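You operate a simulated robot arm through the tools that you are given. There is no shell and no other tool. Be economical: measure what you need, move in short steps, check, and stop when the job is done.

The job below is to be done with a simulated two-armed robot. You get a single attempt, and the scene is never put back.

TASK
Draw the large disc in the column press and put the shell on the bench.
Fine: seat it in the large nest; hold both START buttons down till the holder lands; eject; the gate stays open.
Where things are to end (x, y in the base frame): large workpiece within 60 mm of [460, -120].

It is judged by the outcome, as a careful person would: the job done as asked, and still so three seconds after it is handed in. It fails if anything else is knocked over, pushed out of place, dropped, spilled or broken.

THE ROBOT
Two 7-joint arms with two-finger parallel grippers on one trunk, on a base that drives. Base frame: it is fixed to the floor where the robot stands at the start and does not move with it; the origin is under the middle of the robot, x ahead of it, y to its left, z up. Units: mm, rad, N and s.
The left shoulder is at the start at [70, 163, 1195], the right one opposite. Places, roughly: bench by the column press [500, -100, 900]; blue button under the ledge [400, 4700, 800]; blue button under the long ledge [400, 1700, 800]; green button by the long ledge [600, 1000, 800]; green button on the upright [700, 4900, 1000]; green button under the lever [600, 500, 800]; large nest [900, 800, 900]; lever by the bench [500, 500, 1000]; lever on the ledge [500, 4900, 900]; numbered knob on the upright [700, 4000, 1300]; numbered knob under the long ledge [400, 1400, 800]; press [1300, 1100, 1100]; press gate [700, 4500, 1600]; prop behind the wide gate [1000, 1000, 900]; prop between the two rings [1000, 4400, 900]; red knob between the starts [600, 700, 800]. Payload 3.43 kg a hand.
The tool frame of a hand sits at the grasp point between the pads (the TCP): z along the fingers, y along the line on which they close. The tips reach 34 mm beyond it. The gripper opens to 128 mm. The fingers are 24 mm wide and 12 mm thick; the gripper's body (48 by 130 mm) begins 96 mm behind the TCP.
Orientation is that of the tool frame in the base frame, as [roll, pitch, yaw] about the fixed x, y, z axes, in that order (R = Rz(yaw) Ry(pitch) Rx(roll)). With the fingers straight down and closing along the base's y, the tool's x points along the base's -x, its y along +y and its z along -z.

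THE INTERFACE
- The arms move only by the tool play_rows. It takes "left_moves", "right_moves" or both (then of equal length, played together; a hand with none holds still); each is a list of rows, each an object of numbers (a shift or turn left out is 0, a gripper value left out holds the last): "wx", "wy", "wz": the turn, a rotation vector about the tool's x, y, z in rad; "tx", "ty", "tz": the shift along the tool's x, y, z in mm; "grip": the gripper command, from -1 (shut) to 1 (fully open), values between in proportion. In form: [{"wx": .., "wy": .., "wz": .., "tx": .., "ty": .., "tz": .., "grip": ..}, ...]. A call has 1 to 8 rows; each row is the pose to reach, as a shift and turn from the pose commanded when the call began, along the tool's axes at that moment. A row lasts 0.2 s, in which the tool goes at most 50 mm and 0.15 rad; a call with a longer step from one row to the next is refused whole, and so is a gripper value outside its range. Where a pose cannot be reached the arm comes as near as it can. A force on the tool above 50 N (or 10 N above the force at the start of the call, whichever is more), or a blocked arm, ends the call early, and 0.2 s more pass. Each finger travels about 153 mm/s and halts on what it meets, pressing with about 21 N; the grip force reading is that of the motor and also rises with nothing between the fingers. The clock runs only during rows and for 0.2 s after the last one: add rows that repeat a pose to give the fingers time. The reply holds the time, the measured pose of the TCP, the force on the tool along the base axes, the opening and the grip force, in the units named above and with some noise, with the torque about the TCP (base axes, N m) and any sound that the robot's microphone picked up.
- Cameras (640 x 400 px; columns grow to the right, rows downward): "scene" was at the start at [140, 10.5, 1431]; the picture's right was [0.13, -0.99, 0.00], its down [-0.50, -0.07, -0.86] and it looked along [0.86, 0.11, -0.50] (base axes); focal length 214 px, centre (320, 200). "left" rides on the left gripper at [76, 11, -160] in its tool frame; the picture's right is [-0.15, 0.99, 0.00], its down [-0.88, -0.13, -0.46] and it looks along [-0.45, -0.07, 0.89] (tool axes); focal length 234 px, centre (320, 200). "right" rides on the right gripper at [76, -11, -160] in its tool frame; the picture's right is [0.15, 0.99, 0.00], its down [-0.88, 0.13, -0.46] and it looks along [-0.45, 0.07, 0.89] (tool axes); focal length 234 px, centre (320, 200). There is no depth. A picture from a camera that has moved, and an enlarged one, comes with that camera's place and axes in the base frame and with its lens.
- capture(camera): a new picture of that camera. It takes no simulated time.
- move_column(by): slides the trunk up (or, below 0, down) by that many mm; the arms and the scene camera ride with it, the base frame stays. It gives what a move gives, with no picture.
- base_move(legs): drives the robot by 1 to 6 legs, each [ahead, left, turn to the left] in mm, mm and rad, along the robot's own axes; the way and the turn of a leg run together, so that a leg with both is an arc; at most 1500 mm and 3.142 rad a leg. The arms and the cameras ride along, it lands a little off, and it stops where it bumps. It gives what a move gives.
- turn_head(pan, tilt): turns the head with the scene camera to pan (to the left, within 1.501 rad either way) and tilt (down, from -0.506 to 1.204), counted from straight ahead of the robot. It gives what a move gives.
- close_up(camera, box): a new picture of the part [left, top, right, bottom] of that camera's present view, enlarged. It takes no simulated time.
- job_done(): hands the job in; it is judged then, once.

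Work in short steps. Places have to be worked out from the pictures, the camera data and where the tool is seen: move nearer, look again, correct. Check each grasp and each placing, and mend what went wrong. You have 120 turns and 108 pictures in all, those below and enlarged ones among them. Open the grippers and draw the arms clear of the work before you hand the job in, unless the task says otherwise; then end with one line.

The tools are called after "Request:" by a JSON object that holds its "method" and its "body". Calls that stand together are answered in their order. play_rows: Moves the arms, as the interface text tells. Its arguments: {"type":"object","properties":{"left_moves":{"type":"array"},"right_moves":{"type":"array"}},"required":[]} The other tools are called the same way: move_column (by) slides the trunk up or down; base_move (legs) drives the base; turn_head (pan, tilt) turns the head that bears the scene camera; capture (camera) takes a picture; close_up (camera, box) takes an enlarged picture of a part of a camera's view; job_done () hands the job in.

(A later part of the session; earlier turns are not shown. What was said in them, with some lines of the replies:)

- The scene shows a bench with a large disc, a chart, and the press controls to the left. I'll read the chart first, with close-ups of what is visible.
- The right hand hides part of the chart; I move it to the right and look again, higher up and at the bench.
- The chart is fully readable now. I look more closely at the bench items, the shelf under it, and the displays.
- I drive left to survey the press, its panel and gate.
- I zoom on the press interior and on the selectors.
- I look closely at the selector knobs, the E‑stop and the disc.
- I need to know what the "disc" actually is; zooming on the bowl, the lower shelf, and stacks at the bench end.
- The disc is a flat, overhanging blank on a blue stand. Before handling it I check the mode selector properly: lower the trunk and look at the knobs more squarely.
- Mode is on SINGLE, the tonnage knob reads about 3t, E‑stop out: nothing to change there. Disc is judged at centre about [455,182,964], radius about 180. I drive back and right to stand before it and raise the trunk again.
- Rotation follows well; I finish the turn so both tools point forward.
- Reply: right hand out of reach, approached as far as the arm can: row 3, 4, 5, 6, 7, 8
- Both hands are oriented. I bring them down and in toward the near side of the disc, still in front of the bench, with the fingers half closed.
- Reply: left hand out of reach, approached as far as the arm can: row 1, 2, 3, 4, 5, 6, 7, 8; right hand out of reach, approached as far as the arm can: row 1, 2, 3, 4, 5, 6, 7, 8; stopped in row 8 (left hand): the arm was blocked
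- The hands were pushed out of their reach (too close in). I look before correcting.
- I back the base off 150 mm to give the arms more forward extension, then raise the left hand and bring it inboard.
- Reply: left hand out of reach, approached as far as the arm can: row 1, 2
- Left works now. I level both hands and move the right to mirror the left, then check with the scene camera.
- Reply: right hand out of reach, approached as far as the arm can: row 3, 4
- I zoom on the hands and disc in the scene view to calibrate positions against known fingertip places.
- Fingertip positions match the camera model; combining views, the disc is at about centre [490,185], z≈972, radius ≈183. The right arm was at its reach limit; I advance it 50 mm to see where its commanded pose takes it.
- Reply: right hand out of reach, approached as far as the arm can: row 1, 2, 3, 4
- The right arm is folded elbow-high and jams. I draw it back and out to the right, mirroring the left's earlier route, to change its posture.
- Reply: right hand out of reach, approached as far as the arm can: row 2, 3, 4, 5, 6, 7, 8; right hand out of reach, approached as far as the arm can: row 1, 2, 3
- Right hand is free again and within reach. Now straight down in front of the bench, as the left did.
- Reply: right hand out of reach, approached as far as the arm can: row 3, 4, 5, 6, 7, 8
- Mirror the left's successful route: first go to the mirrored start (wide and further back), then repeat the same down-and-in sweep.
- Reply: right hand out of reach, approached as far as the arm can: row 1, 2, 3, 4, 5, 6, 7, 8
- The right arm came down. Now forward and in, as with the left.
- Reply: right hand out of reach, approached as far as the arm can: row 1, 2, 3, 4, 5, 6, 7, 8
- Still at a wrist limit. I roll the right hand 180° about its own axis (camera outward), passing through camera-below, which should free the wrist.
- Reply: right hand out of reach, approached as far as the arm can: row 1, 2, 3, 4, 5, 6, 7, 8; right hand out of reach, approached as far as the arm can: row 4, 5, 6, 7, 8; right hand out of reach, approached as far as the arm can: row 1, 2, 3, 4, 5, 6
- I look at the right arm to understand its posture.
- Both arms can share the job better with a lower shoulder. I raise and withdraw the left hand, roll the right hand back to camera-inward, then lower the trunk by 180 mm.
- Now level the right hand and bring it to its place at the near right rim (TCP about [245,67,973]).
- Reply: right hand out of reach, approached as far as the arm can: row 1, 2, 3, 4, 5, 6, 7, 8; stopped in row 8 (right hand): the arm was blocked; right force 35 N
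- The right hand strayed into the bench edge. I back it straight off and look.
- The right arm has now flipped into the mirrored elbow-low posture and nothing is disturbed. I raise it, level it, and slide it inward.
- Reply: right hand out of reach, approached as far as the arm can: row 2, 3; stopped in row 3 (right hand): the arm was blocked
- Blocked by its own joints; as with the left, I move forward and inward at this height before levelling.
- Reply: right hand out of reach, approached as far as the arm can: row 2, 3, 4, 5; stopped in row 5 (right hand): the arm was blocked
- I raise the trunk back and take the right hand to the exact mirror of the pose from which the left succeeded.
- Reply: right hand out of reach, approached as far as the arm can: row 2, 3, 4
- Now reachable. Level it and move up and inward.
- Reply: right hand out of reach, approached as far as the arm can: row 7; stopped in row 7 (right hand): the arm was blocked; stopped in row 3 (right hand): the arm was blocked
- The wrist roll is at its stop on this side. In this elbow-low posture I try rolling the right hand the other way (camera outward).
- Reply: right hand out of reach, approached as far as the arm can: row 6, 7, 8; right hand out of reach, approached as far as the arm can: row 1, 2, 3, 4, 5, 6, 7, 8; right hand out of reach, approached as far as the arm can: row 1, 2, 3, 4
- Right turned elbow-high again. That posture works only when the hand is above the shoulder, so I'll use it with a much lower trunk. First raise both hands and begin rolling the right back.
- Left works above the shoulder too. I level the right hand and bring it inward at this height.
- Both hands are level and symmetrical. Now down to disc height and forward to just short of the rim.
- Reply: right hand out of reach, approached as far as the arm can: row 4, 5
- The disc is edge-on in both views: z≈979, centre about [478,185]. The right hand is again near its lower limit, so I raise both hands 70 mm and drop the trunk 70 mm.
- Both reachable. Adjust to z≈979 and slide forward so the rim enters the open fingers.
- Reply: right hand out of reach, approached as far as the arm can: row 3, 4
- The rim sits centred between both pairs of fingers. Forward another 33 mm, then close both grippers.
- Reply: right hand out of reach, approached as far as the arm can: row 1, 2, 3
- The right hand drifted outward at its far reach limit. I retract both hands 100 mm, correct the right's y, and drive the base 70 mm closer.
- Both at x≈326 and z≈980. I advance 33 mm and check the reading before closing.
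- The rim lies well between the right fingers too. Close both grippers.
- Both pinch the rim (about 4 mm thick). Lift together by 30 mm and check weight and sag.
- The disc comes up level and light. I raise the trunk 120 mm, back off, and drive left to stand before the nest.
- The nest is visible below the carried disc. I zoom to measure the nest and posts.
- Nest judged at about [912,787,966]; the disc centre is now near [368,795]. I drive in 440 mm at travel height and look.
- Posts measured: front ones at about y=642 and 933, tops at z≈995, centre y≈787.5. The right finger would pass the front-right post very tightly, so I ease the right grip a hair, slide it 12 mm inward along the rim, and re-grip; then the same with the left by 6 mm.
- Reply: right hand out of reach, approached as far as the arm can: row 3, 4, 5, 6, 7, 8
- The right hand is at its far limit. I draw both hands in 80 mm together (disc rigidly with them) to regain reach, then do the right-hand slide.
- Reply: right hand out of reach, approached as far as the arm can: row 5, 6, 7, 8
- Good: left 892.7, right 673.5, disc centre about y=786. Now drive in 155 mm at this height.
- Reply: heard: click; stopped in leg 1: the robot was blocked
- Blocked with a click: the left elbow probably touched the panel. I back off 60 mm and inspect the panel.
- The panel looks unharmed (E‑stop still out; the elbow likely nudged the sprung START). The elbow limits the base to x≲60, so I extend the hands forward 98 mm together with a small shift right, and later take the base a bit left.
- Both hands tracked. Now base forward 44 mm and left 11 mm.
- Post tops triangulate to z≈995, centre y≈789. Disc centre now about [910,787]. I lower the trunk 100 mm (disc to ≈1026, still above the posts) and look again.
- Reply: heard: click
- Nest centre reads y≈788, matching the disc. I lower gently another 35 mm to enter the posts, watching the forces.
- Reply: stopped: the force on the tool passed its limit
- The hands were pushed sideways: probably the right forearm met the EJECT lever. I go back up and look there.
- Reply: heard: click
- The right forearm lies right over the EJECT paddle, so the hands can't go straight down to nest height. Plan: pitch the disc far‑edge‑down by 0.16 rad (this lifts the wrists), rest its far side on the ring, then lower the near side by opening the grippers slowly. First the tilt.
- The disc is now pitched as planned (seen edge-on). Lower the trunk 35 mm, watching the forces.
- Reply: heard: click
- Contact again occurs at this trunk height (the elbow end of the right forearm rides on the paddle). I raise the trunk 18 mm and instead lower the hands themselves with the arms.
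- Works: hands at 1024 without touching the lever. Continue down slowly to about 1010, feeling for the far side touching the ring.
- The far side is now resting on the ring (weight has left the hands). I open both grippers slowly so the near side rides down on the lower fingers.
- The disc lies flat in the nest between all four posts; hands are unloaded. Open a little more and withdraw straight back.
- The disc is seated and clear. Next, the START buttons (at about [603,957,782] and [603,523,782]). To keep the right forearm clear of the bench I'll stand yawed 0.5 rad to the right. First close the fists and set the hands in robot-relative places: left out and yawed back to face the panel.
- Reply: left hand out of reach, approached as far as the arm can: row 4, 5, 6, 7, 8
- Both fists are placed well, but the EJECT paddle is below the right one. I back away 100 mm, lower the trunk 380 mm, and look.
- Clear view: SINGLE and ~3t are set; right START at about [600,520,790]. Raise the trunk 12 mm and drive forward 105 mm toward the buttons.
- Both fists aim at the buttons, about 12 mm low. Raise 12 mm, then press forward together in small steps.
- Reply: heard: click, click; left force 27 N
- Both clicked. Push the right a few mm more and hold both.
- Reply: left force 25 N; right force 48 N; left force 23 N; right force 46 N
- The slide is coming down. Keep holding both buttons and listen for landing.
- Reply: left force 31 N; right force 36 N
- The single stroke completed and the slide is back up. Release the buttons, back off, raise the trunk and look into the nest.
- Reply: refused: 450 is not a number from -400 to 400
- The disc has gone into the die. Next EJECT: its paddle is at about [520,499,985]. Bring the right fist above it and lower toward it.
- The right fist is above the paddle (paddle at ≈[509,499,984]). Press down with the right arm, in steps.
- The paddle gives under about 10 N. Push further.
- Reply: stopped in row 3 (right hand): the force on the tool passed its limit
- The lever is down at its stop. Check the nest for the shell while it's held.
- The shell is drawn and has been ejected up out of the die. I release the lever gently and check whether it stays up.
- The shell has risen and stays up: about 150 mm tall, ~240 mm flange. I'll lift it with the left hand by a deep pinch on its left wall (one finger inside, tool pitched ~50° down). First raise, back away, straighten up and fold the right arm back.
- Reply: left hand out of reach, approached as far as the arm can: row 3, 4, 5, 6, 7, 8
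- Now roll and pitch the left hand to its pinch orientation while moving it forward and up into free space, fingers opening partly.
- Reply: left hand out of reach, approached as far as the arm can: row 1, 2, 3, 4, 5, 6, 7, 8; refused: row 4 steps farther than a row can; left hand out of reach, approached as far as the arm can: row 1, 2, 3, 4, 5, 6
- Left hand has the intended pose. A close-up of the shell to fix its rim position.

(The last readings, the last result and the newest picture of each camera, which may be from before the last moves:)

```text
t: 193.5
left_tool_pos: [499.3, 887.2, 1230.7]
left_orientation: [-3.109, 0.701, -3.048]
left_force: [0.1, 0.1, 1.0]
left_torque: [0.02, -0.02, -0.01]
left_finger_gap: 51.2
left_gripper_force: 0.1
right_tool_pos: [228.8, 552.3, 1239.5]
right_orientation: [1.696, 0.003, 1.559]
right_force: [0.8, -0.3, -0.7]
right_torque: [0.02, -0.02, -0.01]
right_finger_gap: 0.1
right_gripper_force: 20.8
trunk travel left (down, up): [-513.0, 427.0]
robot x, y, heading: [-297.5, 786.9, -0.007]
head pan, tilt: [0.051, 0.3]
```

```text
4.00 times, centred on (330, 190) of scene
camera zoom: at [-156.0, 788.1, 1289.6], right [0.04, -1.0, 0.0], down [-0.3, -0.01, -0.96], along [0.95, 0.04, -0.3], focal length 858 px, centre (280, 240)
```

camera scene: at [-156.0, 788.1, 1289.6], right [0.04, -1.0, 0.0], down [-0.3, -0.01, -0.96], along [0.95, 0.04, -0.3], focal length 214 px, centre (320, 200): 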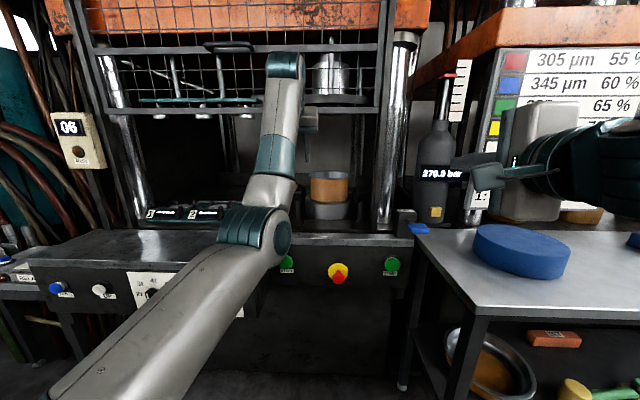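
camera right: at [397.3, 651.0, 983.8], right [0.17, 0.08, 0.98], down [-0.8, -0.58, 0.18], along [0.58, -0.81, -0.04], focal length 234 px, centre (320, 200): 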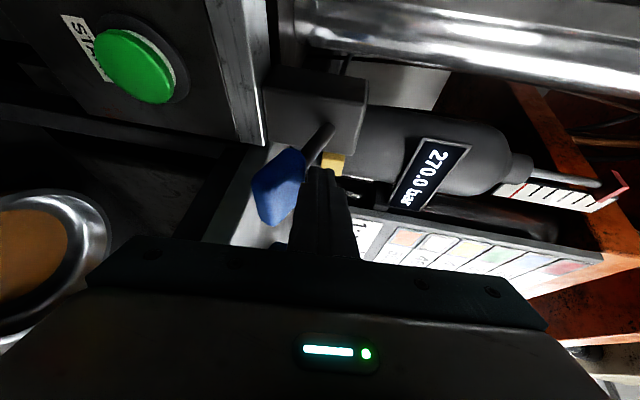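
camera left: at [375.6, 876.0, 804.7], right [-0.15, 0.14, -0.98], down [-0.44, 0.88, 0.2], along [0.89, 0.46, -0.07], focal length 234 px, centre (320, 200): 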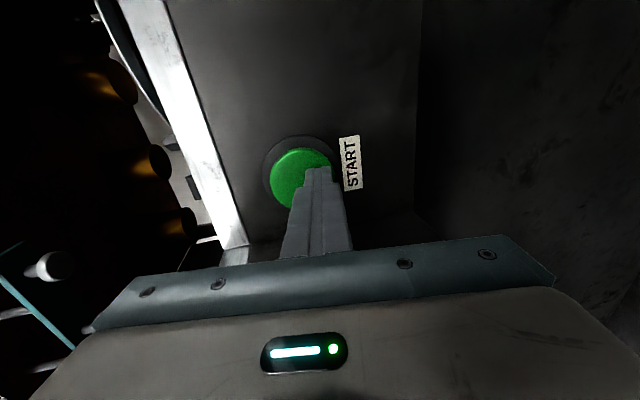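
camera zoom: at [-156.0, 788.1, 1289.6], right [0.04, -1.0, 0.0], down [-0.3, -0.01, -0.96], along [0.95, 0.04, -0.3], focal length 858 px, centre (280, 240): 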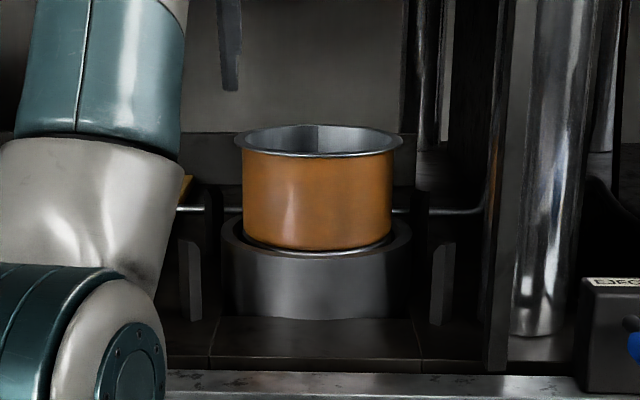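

Shell: centre ≈[912,786], rim z≈1088, wall radius ≈100, flange ≈112. I move the left hand to its approach pose (TCP z≈1132) with gap 51 mm, then drive in 347 mm with the tips passing just above the rim.

Request:
{"method": "play_rows", "body": {"left_moves": [{"tz": 20}, {"tz": 40}, {"tz": 60}, {"tz": 80}, {"tz": 100}, {"tz": 116, "ty": 2}, {"tz": 122, "ty": 3}, {"tz": 122, "ty": 3}]}}

Request:
{"method": "base_move", "body": {"legs": [[240, 0, 0]]}}

Request:
{"method": "capture", "body": {"camera": "left"}}

```text
t: 195.3
left_tool_pos: [581.1, 898.6, 1137.4]
left_orientation: [-3.109, 0.7, -3.049]
left_force: [-0.3, -1.2, 1.0]
left_torque: [-0.03, 0.0, -0.01]
left_finger_gap: 51.2
left_gripper_force: 0.0
right_tool_pos: [227.1, 550.8, 1240.5]
right_orientation: [1.694, 0.005, 1.559]
right_force: [-0.1, -0.6, 0.2]
right_torque: [-0.01, 0.04, 0.01]
right_finger_gap: 0.0
right_gripper_force: 21.1
trunk travel left (down, up): [-513.0, 427.0]
robot x, y, heading: [-298.9, 786.7, -0.003]
head pan, tilt: [0.051, 0.3]
```

```text
t: 197.1
left_tool_pos: [819.3, 896.6, 1136.1]
left_orientation: [-3.107, 0.699, -3.051]
left_force: [0.1, -0.7, 0.2]
left_torque: [0.06, 0.03, 0.0]
left_finger_gap: 51.3
left_gripper_force: 0.0
right_tool_pos: [464.9, 548.3, 1239.3]
right_orientation: [1.695, 0.006, 1.557]
right_force: [0.8, 0.7, -1.1]
right_torque: [-0.01, -0.03, -0.03]
right_finger_gap: 0.1
right_gripper_force: 20.8
trunk travel left (down, up): [-513.0, 427.0]
robot x, y, heading: [-63.4, 785.3, -0.01]
head pan, tilt: [0.051, 0.3]
```

```text
10 pictures are left
camera left: at [657.9, 897.8, 1210.2], right [0.04, 1.0, 0.07], down [0.39, -0.08, 0.92], along [0.92, -0.01, -0.39], focal length 234 px, centre (320, 200)
```

left: 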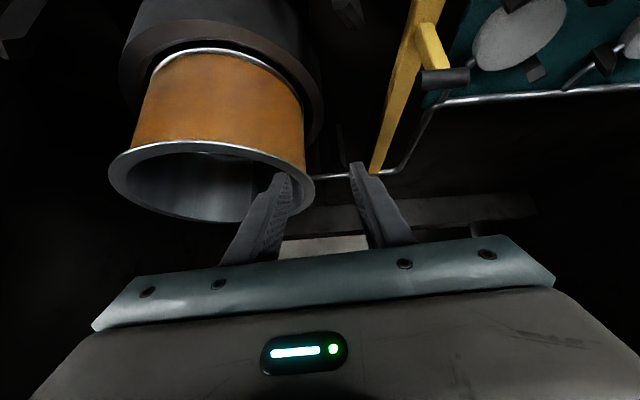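

The hand camera shows the shell at y≈782. I drive forward 102 mm and right 14 mm so the open fingers straddle the left wall above the rim.

Request:
{"method": "base_move", "body": {"legs": [[102, -13, 0]]}}

Request:
{"method": "play_rows", "body": {"left_moves": [{"tx": 8, "tz": 9.5}, {"tx": 16, "tz": 19}, {"tx": 24, "tz": 28.5}, {"tx": 32, "tz": 38}, {"tx": 32, "tz": 38}]}}

Request:
{"method": "capture", "body": {"camera": "left"}}

```text
t: 198.2
left_tool_pos: [922.7, 887.1, 1137.6]
left_orientation: [-3.11, 0.7, -3.045]
left_force: [0.3, -0.1, -0.5]
left_torque: [0.01, 0.0, -0.02]
left_finger_gap: 51.1
left_gripper_force: 0.1
right_tool_pos: [570.4, 538.0, 1239.0]
right_orientation: [1.694, 0.004, 1.559]
right_force: [-0.1, -0.1, -0.9]
right_torque: [0.04, -0.01, -0.01]
right_finger_gap: 0.2
right_gripper_force: 21.1
trunk travel left (down, up): [-513.0, 427.0]
robot x, y, heading: [41.3, 771.7, -0.004]
head pan, tilt: [0.051, 0.3]
```

```text
t: 199.4
left_tool_pos: [921.6, 886.6, 1089.3]
left_orientation: [-3.108, 0.698, -3.043]
left_force: [-1.0, -0.5, 0.7]
left_torque: [-0.02, 0.01, 0.0]
left_finger_gap: 50.8
left_gripper_force: 0.0
right_tool_pos: [570.6, 537.3, 1239.8]
right_orientation: [1.695, 0.003, 1.56]
right_force: [-0.4, 0.3, 0.1]
right_torque: [-0.04, -0.01, 0.01]
right_finger_gap: 0.0
right_gripper_force: 20.9
trunk travel left (down, up): [-513.0, 427.0]
robot x, y, heading: [40.7, 771.9, -0.007]
head pan, tilt: [0.051, 0.3]
```

```text
9 pictures are left
camera left: at [759.5, 886.0, 1161.6], right [0.03, 1.0, 0.07], down [0.39, -0.08, 0.92], along [0.92, 0.0, -0.39], focal length 234 px, centre (320, 200)
```

left: 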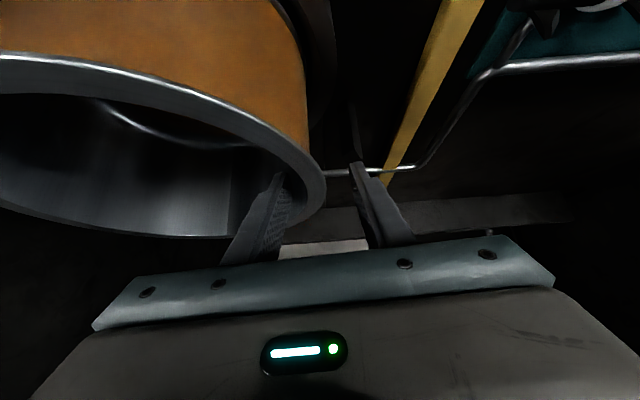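

Well straddled: one finger inside, one outside the flange. Go down another 44 mm and close.

Request:
{"method": "play_rows", "body": {"left_moves": [{"tx": 7, "tz": 8.4}, {"tx": 14, "tz": 16.8}, {"tx": 21, "tz": 25.2}, {"tx": 28, "tz": 33.6}, {"tx": 28, "tz": 33.6, "grip": -0.5}, {"tx": 28, "tz": 33.6, "grip": -1}, {"tx": 28, "tz": 33.6}, {"tx": 28, "tz": 33.6}]}}

Request:
{"method": "capture", "body": {"camera": "left"}}

```text
t: 201.2
left_tool_pos: [921.1, 884.2, 1043.0]
left_orientation: [-3.108, 0.699, -3.041]
left_force: [0.3, 0.8, 1.0]
left_torque: [-0.45, -0.33, 0.12]
left_finger_gap: 20.5
left_gripper_force: 21.6
right_tool_pos: [569.7, 536.6, 1239.9]
right_orientation: [1.695, 0.005, 1.563]
right_force: [-0.7, 1.1, -0.8]
right_torque: [-0.02, 0.01, 0.02]
right_finger_gap: 0.0
right_gripper_force: 21.0
trunk travel left (down, up): [-513.0, 427.0]
robot x, y, heading: [42.3, 772.8, -0.005]
head pan, tilt: [0.051, 0.3]
```

```text
8 pictures are left
camera left: at [759.6, 883.7, 1116.4], right [0.03, 1.0, 0.07], down [0.39, -0.08, 0.92], along [0.92, 0.0, -0.39], focal length 234 px, centre (320, 200)
```

left: 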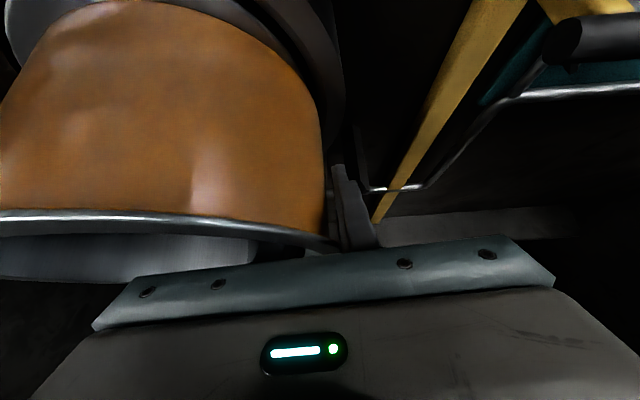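

Gripped (gap 20.5 mm across lip and wall). Lift 25 mm with the trunk and check.

Request:
{"method": "move_column", "body": {"by": 25}}

Request:
{"method": "turn_head", "body": {"pan": -0.02, "tilt": 0.2}}

Request:
{"method": "close_up", "body": {"camera": "scene", "box": [230, 120, 430, 245]}}

```text
t: 201.9
left_tool_pos: [923.0, 883.9, 1065.6]
left_orientation: [-3.111, 0.697, -3.043]
left_force: [0.7, -1.2, -5.1]
left_torque: [0.39, -0.04, -0.01]
left_finger_gap: 18.1
left_gripper_force: 21.1
right_tool_pos: [570.6, 537.9, 1263.7]
right_orientation: [1.696, 0.002, 1.56]
right_force: [0.3, 0.0, -0.1]
right_torque: [-0.01, 0.01, 0.0]
right_finger_gap: 0.1
right_gripper_force: 20.9
trunk travel left (down, up): [-538.0, 402.0]
robot x, y, heading: [41.8, 770.4, -0.006]
head pan, tilt: [0.051, 0.3]
```

```text
t: 202.6
left_tool_pos: [923.3, 883.7, 1067.4]
left_orientation: [-3.108, 0.7, -3.042]
left_force: [0.8, 0.4, -4.8]
left_torque: [0.38, -0.07, 0.01]
left_finger_gap: 18.5
left_gripper_force: 20.8
right_tool_pos: [571.1, 537.6, 1263.4]
right_orientation: [1.695, 0.006, 1.559]
right_force: [0.4, 0.0, 0.0]
right_torque: [-0.04, -0.03, -0.01]
right_finger_gap: 0.0
right_gripper_force: 21.3
trunk travel left (down, up): [-538.0, 402.0]
robot x, y, heading: [41.9, 771.1, -0.002]
head pan, tilt: [-0.019, 0.201]
```

```text
3.20 times, centred on (330, 182) of scene
camera zoom: at [186.3, 766.4, 1323.8], right [-0.02, -1.0, 0.0], down [-0.2, 0.01, -0.98], along [0.98, -0.02, -0.2], focal length 686 px, centre (288, 256)
```

zoom: 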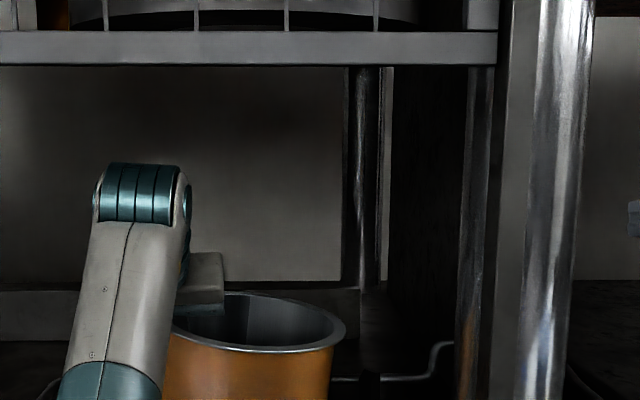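

Held firmly with a slight tilt, 5 N. Lift 50 mm more, back out of the press and drive to the bench.

Request:
{"method": "move_column", "body": {"by": 50}}

Request:
{"method": "base_move", "body": {"legs": [[-455, 0, 0], [0, -450, 0], [0, -450, 0]]}}

Request:
{"method": "turn_head", "body": {"pan": 0.05, "tilt": 0.4}}

Request:
{"method": "capture", "body": {"camera": "scene"}}

```text
t: 203.5
left_tool_pos: [921.8, 884.0, 1116.9]
left_orientation: [-3.111, 0.699, -3.041]
left_force: [0.1, -0.3, -4.7]
left_torque: [0.41, -0.01, -0.02]
left_finger_gap: 18.4
left_gripper_force: 21.3
right_tool_pos: [571.2, 537.7, 1315.1]
right_orientation: [1.695, 0.005, 1.561]
right_force: [0.4, -0.3, 0.6]
right_torque: [0.0, 0.01, -0.03]
right_finger_gap: 0.1
right_gripper_force: 21.1
trunk travel left (down, up): [-588.0, 352.0]
robot x, y, heading: [45.3, 773.0, -0.005]
head pan, tilt: [-0.019, 0.201]
```

```text
t: 210.9
left_tool_pos: [460.9, -20.1, 1116.9]
left_orientation: [-3.109, 0.697, -3.052]
left_force: [0.3, 0.5, -5.2]
left_torque: [0.37, -0.05, -0.02]
left_finger_gap: 18.2
left_gripper_force: 21.0
right_tool_pos: [107.1, -363.3, 1314.3]
right_orientation: [1.696, 0.006, 1.551]
right_force: [-0.1, 0.1, -0.1]
right_torque: [0.0, -0.03, 0.07]
right_finger_gap: 0.2
right_gripper_force: 21.1
trunk travel left (down, up): [-588.0, 352.0]
robot x, y, heading: [-420.9, -126.2, -0.017]
head pan, tilt: [-0.019, 0.201]
```

```text
t: 211.6
left_tool_pos: [461.3, -19.3, 1117.2]
left_orientation: [-3.112, 0.699, -3.049]
left_force: [-0.1, -0.6, -4.5]
left_torque: [0.41, -0.07, 0.02]
left_finger_gap: 18.1
left_gripper_force: 20.7
right_tool_pos: [105.9, -362.2, 1314.6]
right_orientation: [1.694, 0.003, 1.551]
right_force: [0.0, -0.4, -0.1]
right_torque: [0.02, -0.01, 0.03]
right_finger_gap: 0.0
right_gripper_force: 21.3
trunk travel left (down, up): [-588.0, 352.0]
robot x, y, heading: [-423.9, -125.9, -0.015]
head pan, tilt: [0.051, 0.4]
```

```text
6 pictures are left
camera scene: at [-276.5, -124.5, 1355.4], right [0.04, -1.0, 0.0], down [-0.39, -0.01, -0.92], along [0.92, 0.03, -0.39], focal length 214 px, centre (320, 200)
```

scene: 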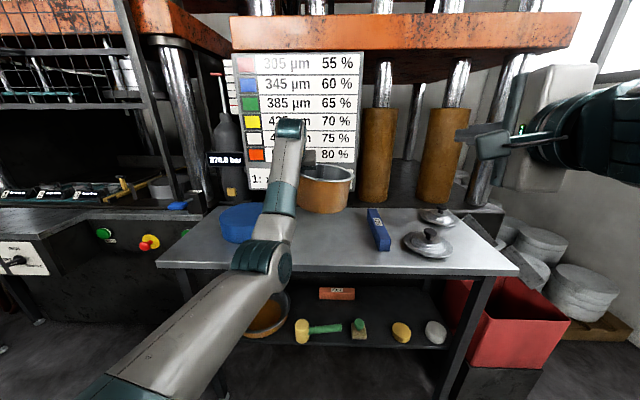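

The shell hangs over the spot (centre ≈[450,-120]), clear of the stand and the SET bar. Lower with the trunk: 112 mm first.

Request:
{"method": "move_column", "body": {"by": -112}}

Request:
{"method": "play_rows", "body": {"left_moves": [{"tx": 2, "tz": 2.3}, {"tx": 4, "tz": 4.6}, {"tx": 6, "tz": 6.9}, {"tx": 8, "tz": 9.2}, {"tx": 10, "tz": 11.5}, {"tx": 10, "tz": 11.5}]}}

Request:
{"method": "close_up", "body": {"camera": "scene", "box": [220, 150, 420, 275]}}

```text
t: 213.0
left_tool_pos: [459.7, -20.3, 1005.1]
left_orientation: [-3.109, 0.697, -3.048]
left_force: [0.0, -0.4, -5.8]
left_torque: [0.36, -0.02, 0.0]
left_finger_gap: 18.3
left_gripper_force: 20.9
right_tool_pos: [106.0, -363.0, 1204.0]
right_orientation: [1.695, 0.006, 1.551]
right_force: [-0.2, -0.5, -0.4]
right_torque: [-0.02, 0.02, 0.0]
right_finger_gap: 0.0
right_gripper_force: 21.4
trunk travel left (down, up): [-476.0, 464.0]
robot x, y, heading: [-420.1, -125.6, -0.016]
head pan, tilt: [0.051, 0.4]
```

```text
t: 214.4
left_tool_pos: [459.5, -19.0, 989.8]
left_orientation: [-3.111, 0.697, -3.048]
left_force: [-0.7, -0.4, -5.6]
left_torque: [0.4, -0.05, -0.01]
left_finger_gap: 18.0
left_gripper_force: 21.1
right_tool_pos: [106.2, -361.9, 1203.9]
right_orientation: [1.695, 0.004, 1.55]
right_force: [-0.2, -0.3, 0.1]
right_torque: [0.03, -0.03, 0.02]
right_finger_gap: 0.1
right_gripper_force: 21.1
trunk travel left (down, up): [-476.0, 464.0]
robot x, y, heading: [-417.1, -125.2, -0.016]
head pan, tilt: [0.051, 0.4]
```

```text
3.20 times, centred on (320, 212) of scene
camera zoom: at [-276.6, -124.4, 1243.3], right [0.04, -1.0, 0.0], down [-0.39, -0.01, -0.92], along [0.92, 0.03, -0.39], focal length 686 px, centre (320, 160)
```

zoom: 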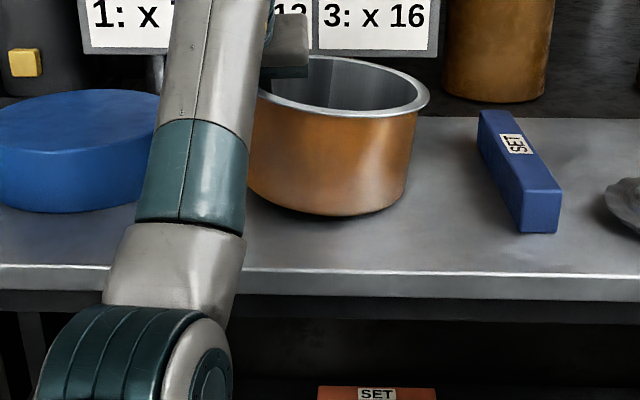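

Close above the bench, still carrying full weight. Continue down slowly until the weight transfers.

Request:
{"method": "play_rows", "body": {"left_moves": [{"tx": 1.3, "tz": 1.5}, {"tx": 2.6, "tz": 3}, {"tx": 3.9, "tz": 4.6}, {"tx": 5.2, "tz": 6.1}, {"tx": 5.2, "tz": 6.1}]}}

Request:
{"method": "play_rows", "body": {"left_moves": [{"tx": 1.3, "tz": 1.5}, {"tx": 2.6, "tz": 3}, {"tx": 3.9, "tz": 4.6}, {"tx": 3.9, "tz": 4.6}]}}

```text
t: 215.6
left_tool_pos: [460.1, -20.0, 984.5]
left_orientation: [-3.11, 0.701, -3.049]
left_force: [-1.6, 2.9, 3.5]
left_torque: [-0.9, 0.14, -0.25]
left_finger_gap: 18.5
left_gripper_force: 21.1
right_tool_pos: [104.2, -362.4, 1204.5]
right_orientation: [1.693, 0.004, 1.55]
right_force: [-0.6, -0.4, 0.7]
right_torque: [0.0, -0.03, 0.02]
right_finger_gap: 0.1
right_gripper_force: 21.0
trunk travel left (down, up): [-476.0, 464.0]
robot x, y, heading: [-420.2, -124.2, -0.022]
head pan, tilt: [0.051, 0.4]
```

```text
t: 216.6
left_tool_pos: [459.2, -19.4, 977.6]
left_orientation: [-3.111, 0.699, -3.049]
left_force: [-3.0, 2.5, 4.4]
left_torque: [-1.06, 0.4, -0.54]
left_finger_gap: 19.4
left_gripper_force: 21.0
right_tool_pos: [105.0, -361.9, 1202.8]
right_orientation: [1.691, 0.004, 1.551]
right_force: [-0.1, -0.2, -0.4]
right_torque: [0.03, 0.0, 0.0]
right_finger_gap: 0.0
right_gripper_force: 20.8
trunk travel left (down, up): [-476.0, 464.0]
robot x, y, heading: [-417.7, -124.0, -0.016]
head pan, tilt: [0.051, 0.4]
```

It rests on its lower side and is levelling out. Lower 5 mm more, then open the gripper gradually.

Request:
{"method": "play_rows", "body": {"left_moves": [{"tx": 1.5, "tz": 1.8}, {"tx": 3.2, "tz": 3.8}, {"tx": 3.2, "tz": 3.8, "grip": -0.66}, {"tx": 3.2, "tz": 3.8, "grip": -0.6}, {"tx": 3.2, "tz": 3.8, "grip": -0.5}, {"tx": 3.2, "tz": 3.8, "grip": -0.35}, {"tx": 3.2, "tz": 3.8, "grip": -0.2}, {"tx": 3.2, "tz": 3.8, "grip": -0.2}]}}

Request:
{"method": "close_up", "body": {"camera": "scene", "box": [220, 150, 420, 275]}}

```text
t: 218.4
left_tool_pos: [459.6, -20.7, 971.7]
left_orientation: [-3.11, 0.701, -3.05]
left_force: [0.8, -0.4, -0.6]
left_torque: [0.01, -0.02, -0.01]
left_finger_gap: 51.3
left_gripper_force: 0.1
right_tool_pos: [106.0, -363.8, 1203.5]
right_orientation: [1.695, 0.005, 1.552]
right_force: [0.0, -0.8, 0.5]
right_torque: [-0.02, 0.01, -0.01]
right_finger_gap: 0.1
right_gripper_force: 20.7
trunk travel left (down, up): [-476.0, 464.0]
robot x, y, heading: [-421.5, -127.1, -0.015]
head pan, tilt: [0.051, 0.4]
```

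```text
3.20 times, centred on (320, 212) of scene
camera zoom: at [-277.3, -124.4, 1243.4], right [0.04, -1.0, 0.0], down [-0.39, -0.01, -0.92], along [0.92, 0.03, -0.39], focal length 686 px, centre (320, 160)
```

zoom: 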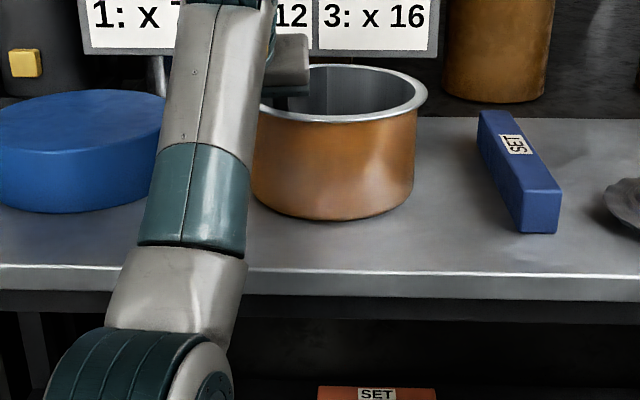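

The shell stands level on the bench. Lift the hand straight up out of the wall, open, and back away.

Request:
{"method": "move_column", "body": {"by": 160}}

Request:
{"method": "base_move", "body": {"legs": [[-250, 0, 0]]}}

Request:
{"method": "play_rows", "body": {"left_moves": [{"grip": 1}, {"grip": 1}, {"grip": 1}], "right_moves": [{"grip": 1}, {"grip": 1}, {"grip": 1}]}}

Request:
{"method": "turn_head", "body": {"pan": 0.25, "tilt": 0.3}}

Request:
{"method": "capture", "body": {"camera": "scene"}}

```text
t: 220.3
left_tool_pos: [460.6, -20.3, 1131.2]
left_orientation: [-3.109, 0.699, -3.048]
left_force: [-0.1, -0.4, 0.1]
left_torque: [-0.03, 0.01, -0.02]
left_finger_gap: 51.3
left_gripper_force: 0.0
right_tool_pos: [105.3, -362.8, 1363.1]
right_orientation: [1.695, 0.006, 1.55]
right_force: [-0.4, 0.2, 0.0]
right_torque: [0.01, 0.01, -0.01]
right_finger_gap: 0.2
right_gripper_force: 21.0
trunk travel left (down, up): [-636.0, 304.0]
robot x, y, heading: [-419.2, -124.5, -0.016]
head pan, tilt: [0.051, 0.4]
```

```text
t: 222.1
left_tool_pos: [203.9, -17.5, 1131.2]
left_orientation: [-3.111, 0.698, -3.051]
left_force: [0.5, -0.1, -0.4]
left_torque: [0.0, 0.02, -0.02]
left_finger_gap: 51.3
left_gripper_force: 0.0
right_tool_pos: [-151.0, -359.7, 1362.6]
right_orientation: [1.694, 0.006, 1.553]
right_force: [0.1, -0.9, 0.8]
right_torque: [0.03, 0.02, -0.03]
right_finger_gap: 0.1
right_gripper_force: 20.8
trunk travel left (down, up): [-636.0, 304.0]
robot x, y, heading: [-676.9, -116.0, -0.02]
head pan, tilt: [0.051, 0.4]
```

```text
t: 222.9
left_tool_pos: [203.4, -16.7, 1131.5]
left_orientation: [-3.109, 0.699, -3.051]
left_force: [-0.7, -0.4, 0.1]
left_torque: [0.0, 0.01, 0.0]
left_finger_gap: 128.2
left_gripper_force: 0.1
right_tool_pos: [-151.0, -359.8, 1363.3]
right_orientation: [1.695, 0.004, 1.552]
right_force: [-0.1, 0.3, -0.4]
right_torque: [0.0, 0.02, -0.02]
right_finger_gap: 128.0
right_gripper_force: 0.1
trunk travel left (down, up): [-636.0, 304.0]
robot x, y, heading: [-671.9, -119.9, -0.018]
head pan, tilt: [0.051, 0.4]
```

```text
t: 223.7
left_tool_pos: [203.7, -16.9, 1130.8]
left_orientation: [-3.11, 0.7, -3.051]
left_force: [0.1, 0.1, 0.8]
left_torque: [-0.03, 0.02, 0.02]
left_finger_gap: 128.1
left_gripper_force: 0.0
right_tool_pos: [-150.8, -359.0, 1363.7]
right_orientation: [1.694, 0.005, 1.553]
right_force: [-0.8, 0.1, -0.9]
right_torque: [0.03, -0.03, 0.01]
right_finger_gap: 127.9
right_gripper_force: 0.0
trunk travel left (down, up): [-636.0, 304.0]
robot x, y, heading: [-676.0, -121.0, -0.015]
head pan, tilt: [0.25, 0.3]
```

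```text
3 pictures are left
camera scene: at [-535.1, -102.2, 1412.6], right [0.23, -0.97, 0.0], down [-0.29, -0.07, -0.96], along [0.93, 0.22, -0.3], focal length 214 px, centre (320, 200)
```

scene: 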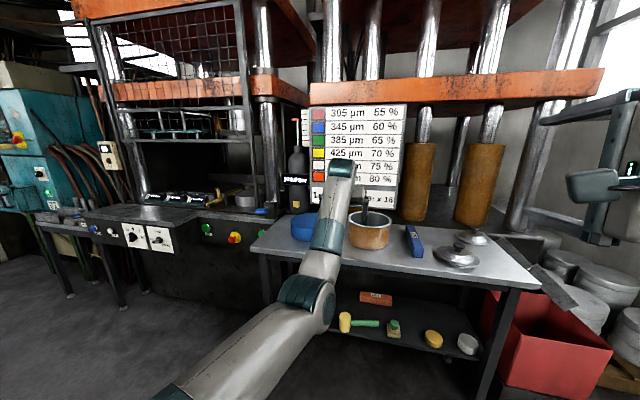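

The shell stands level on the bench at about [450, -120], the gate is open, nothing is disturbed, and the hands are open and clear. I hand the job in.

Request:
{"method": "job_done", "body": {}}

```text
The job is handed in.
```

The large disc was drawn in the column press, ejected, and the shell now stands level on the bench at about [450, -120]. The gate is still open and both hands are open and clear. One uncertainty: I heard no sound for the holder landing, so I held both START buttons until the slide had gone down and come back up.
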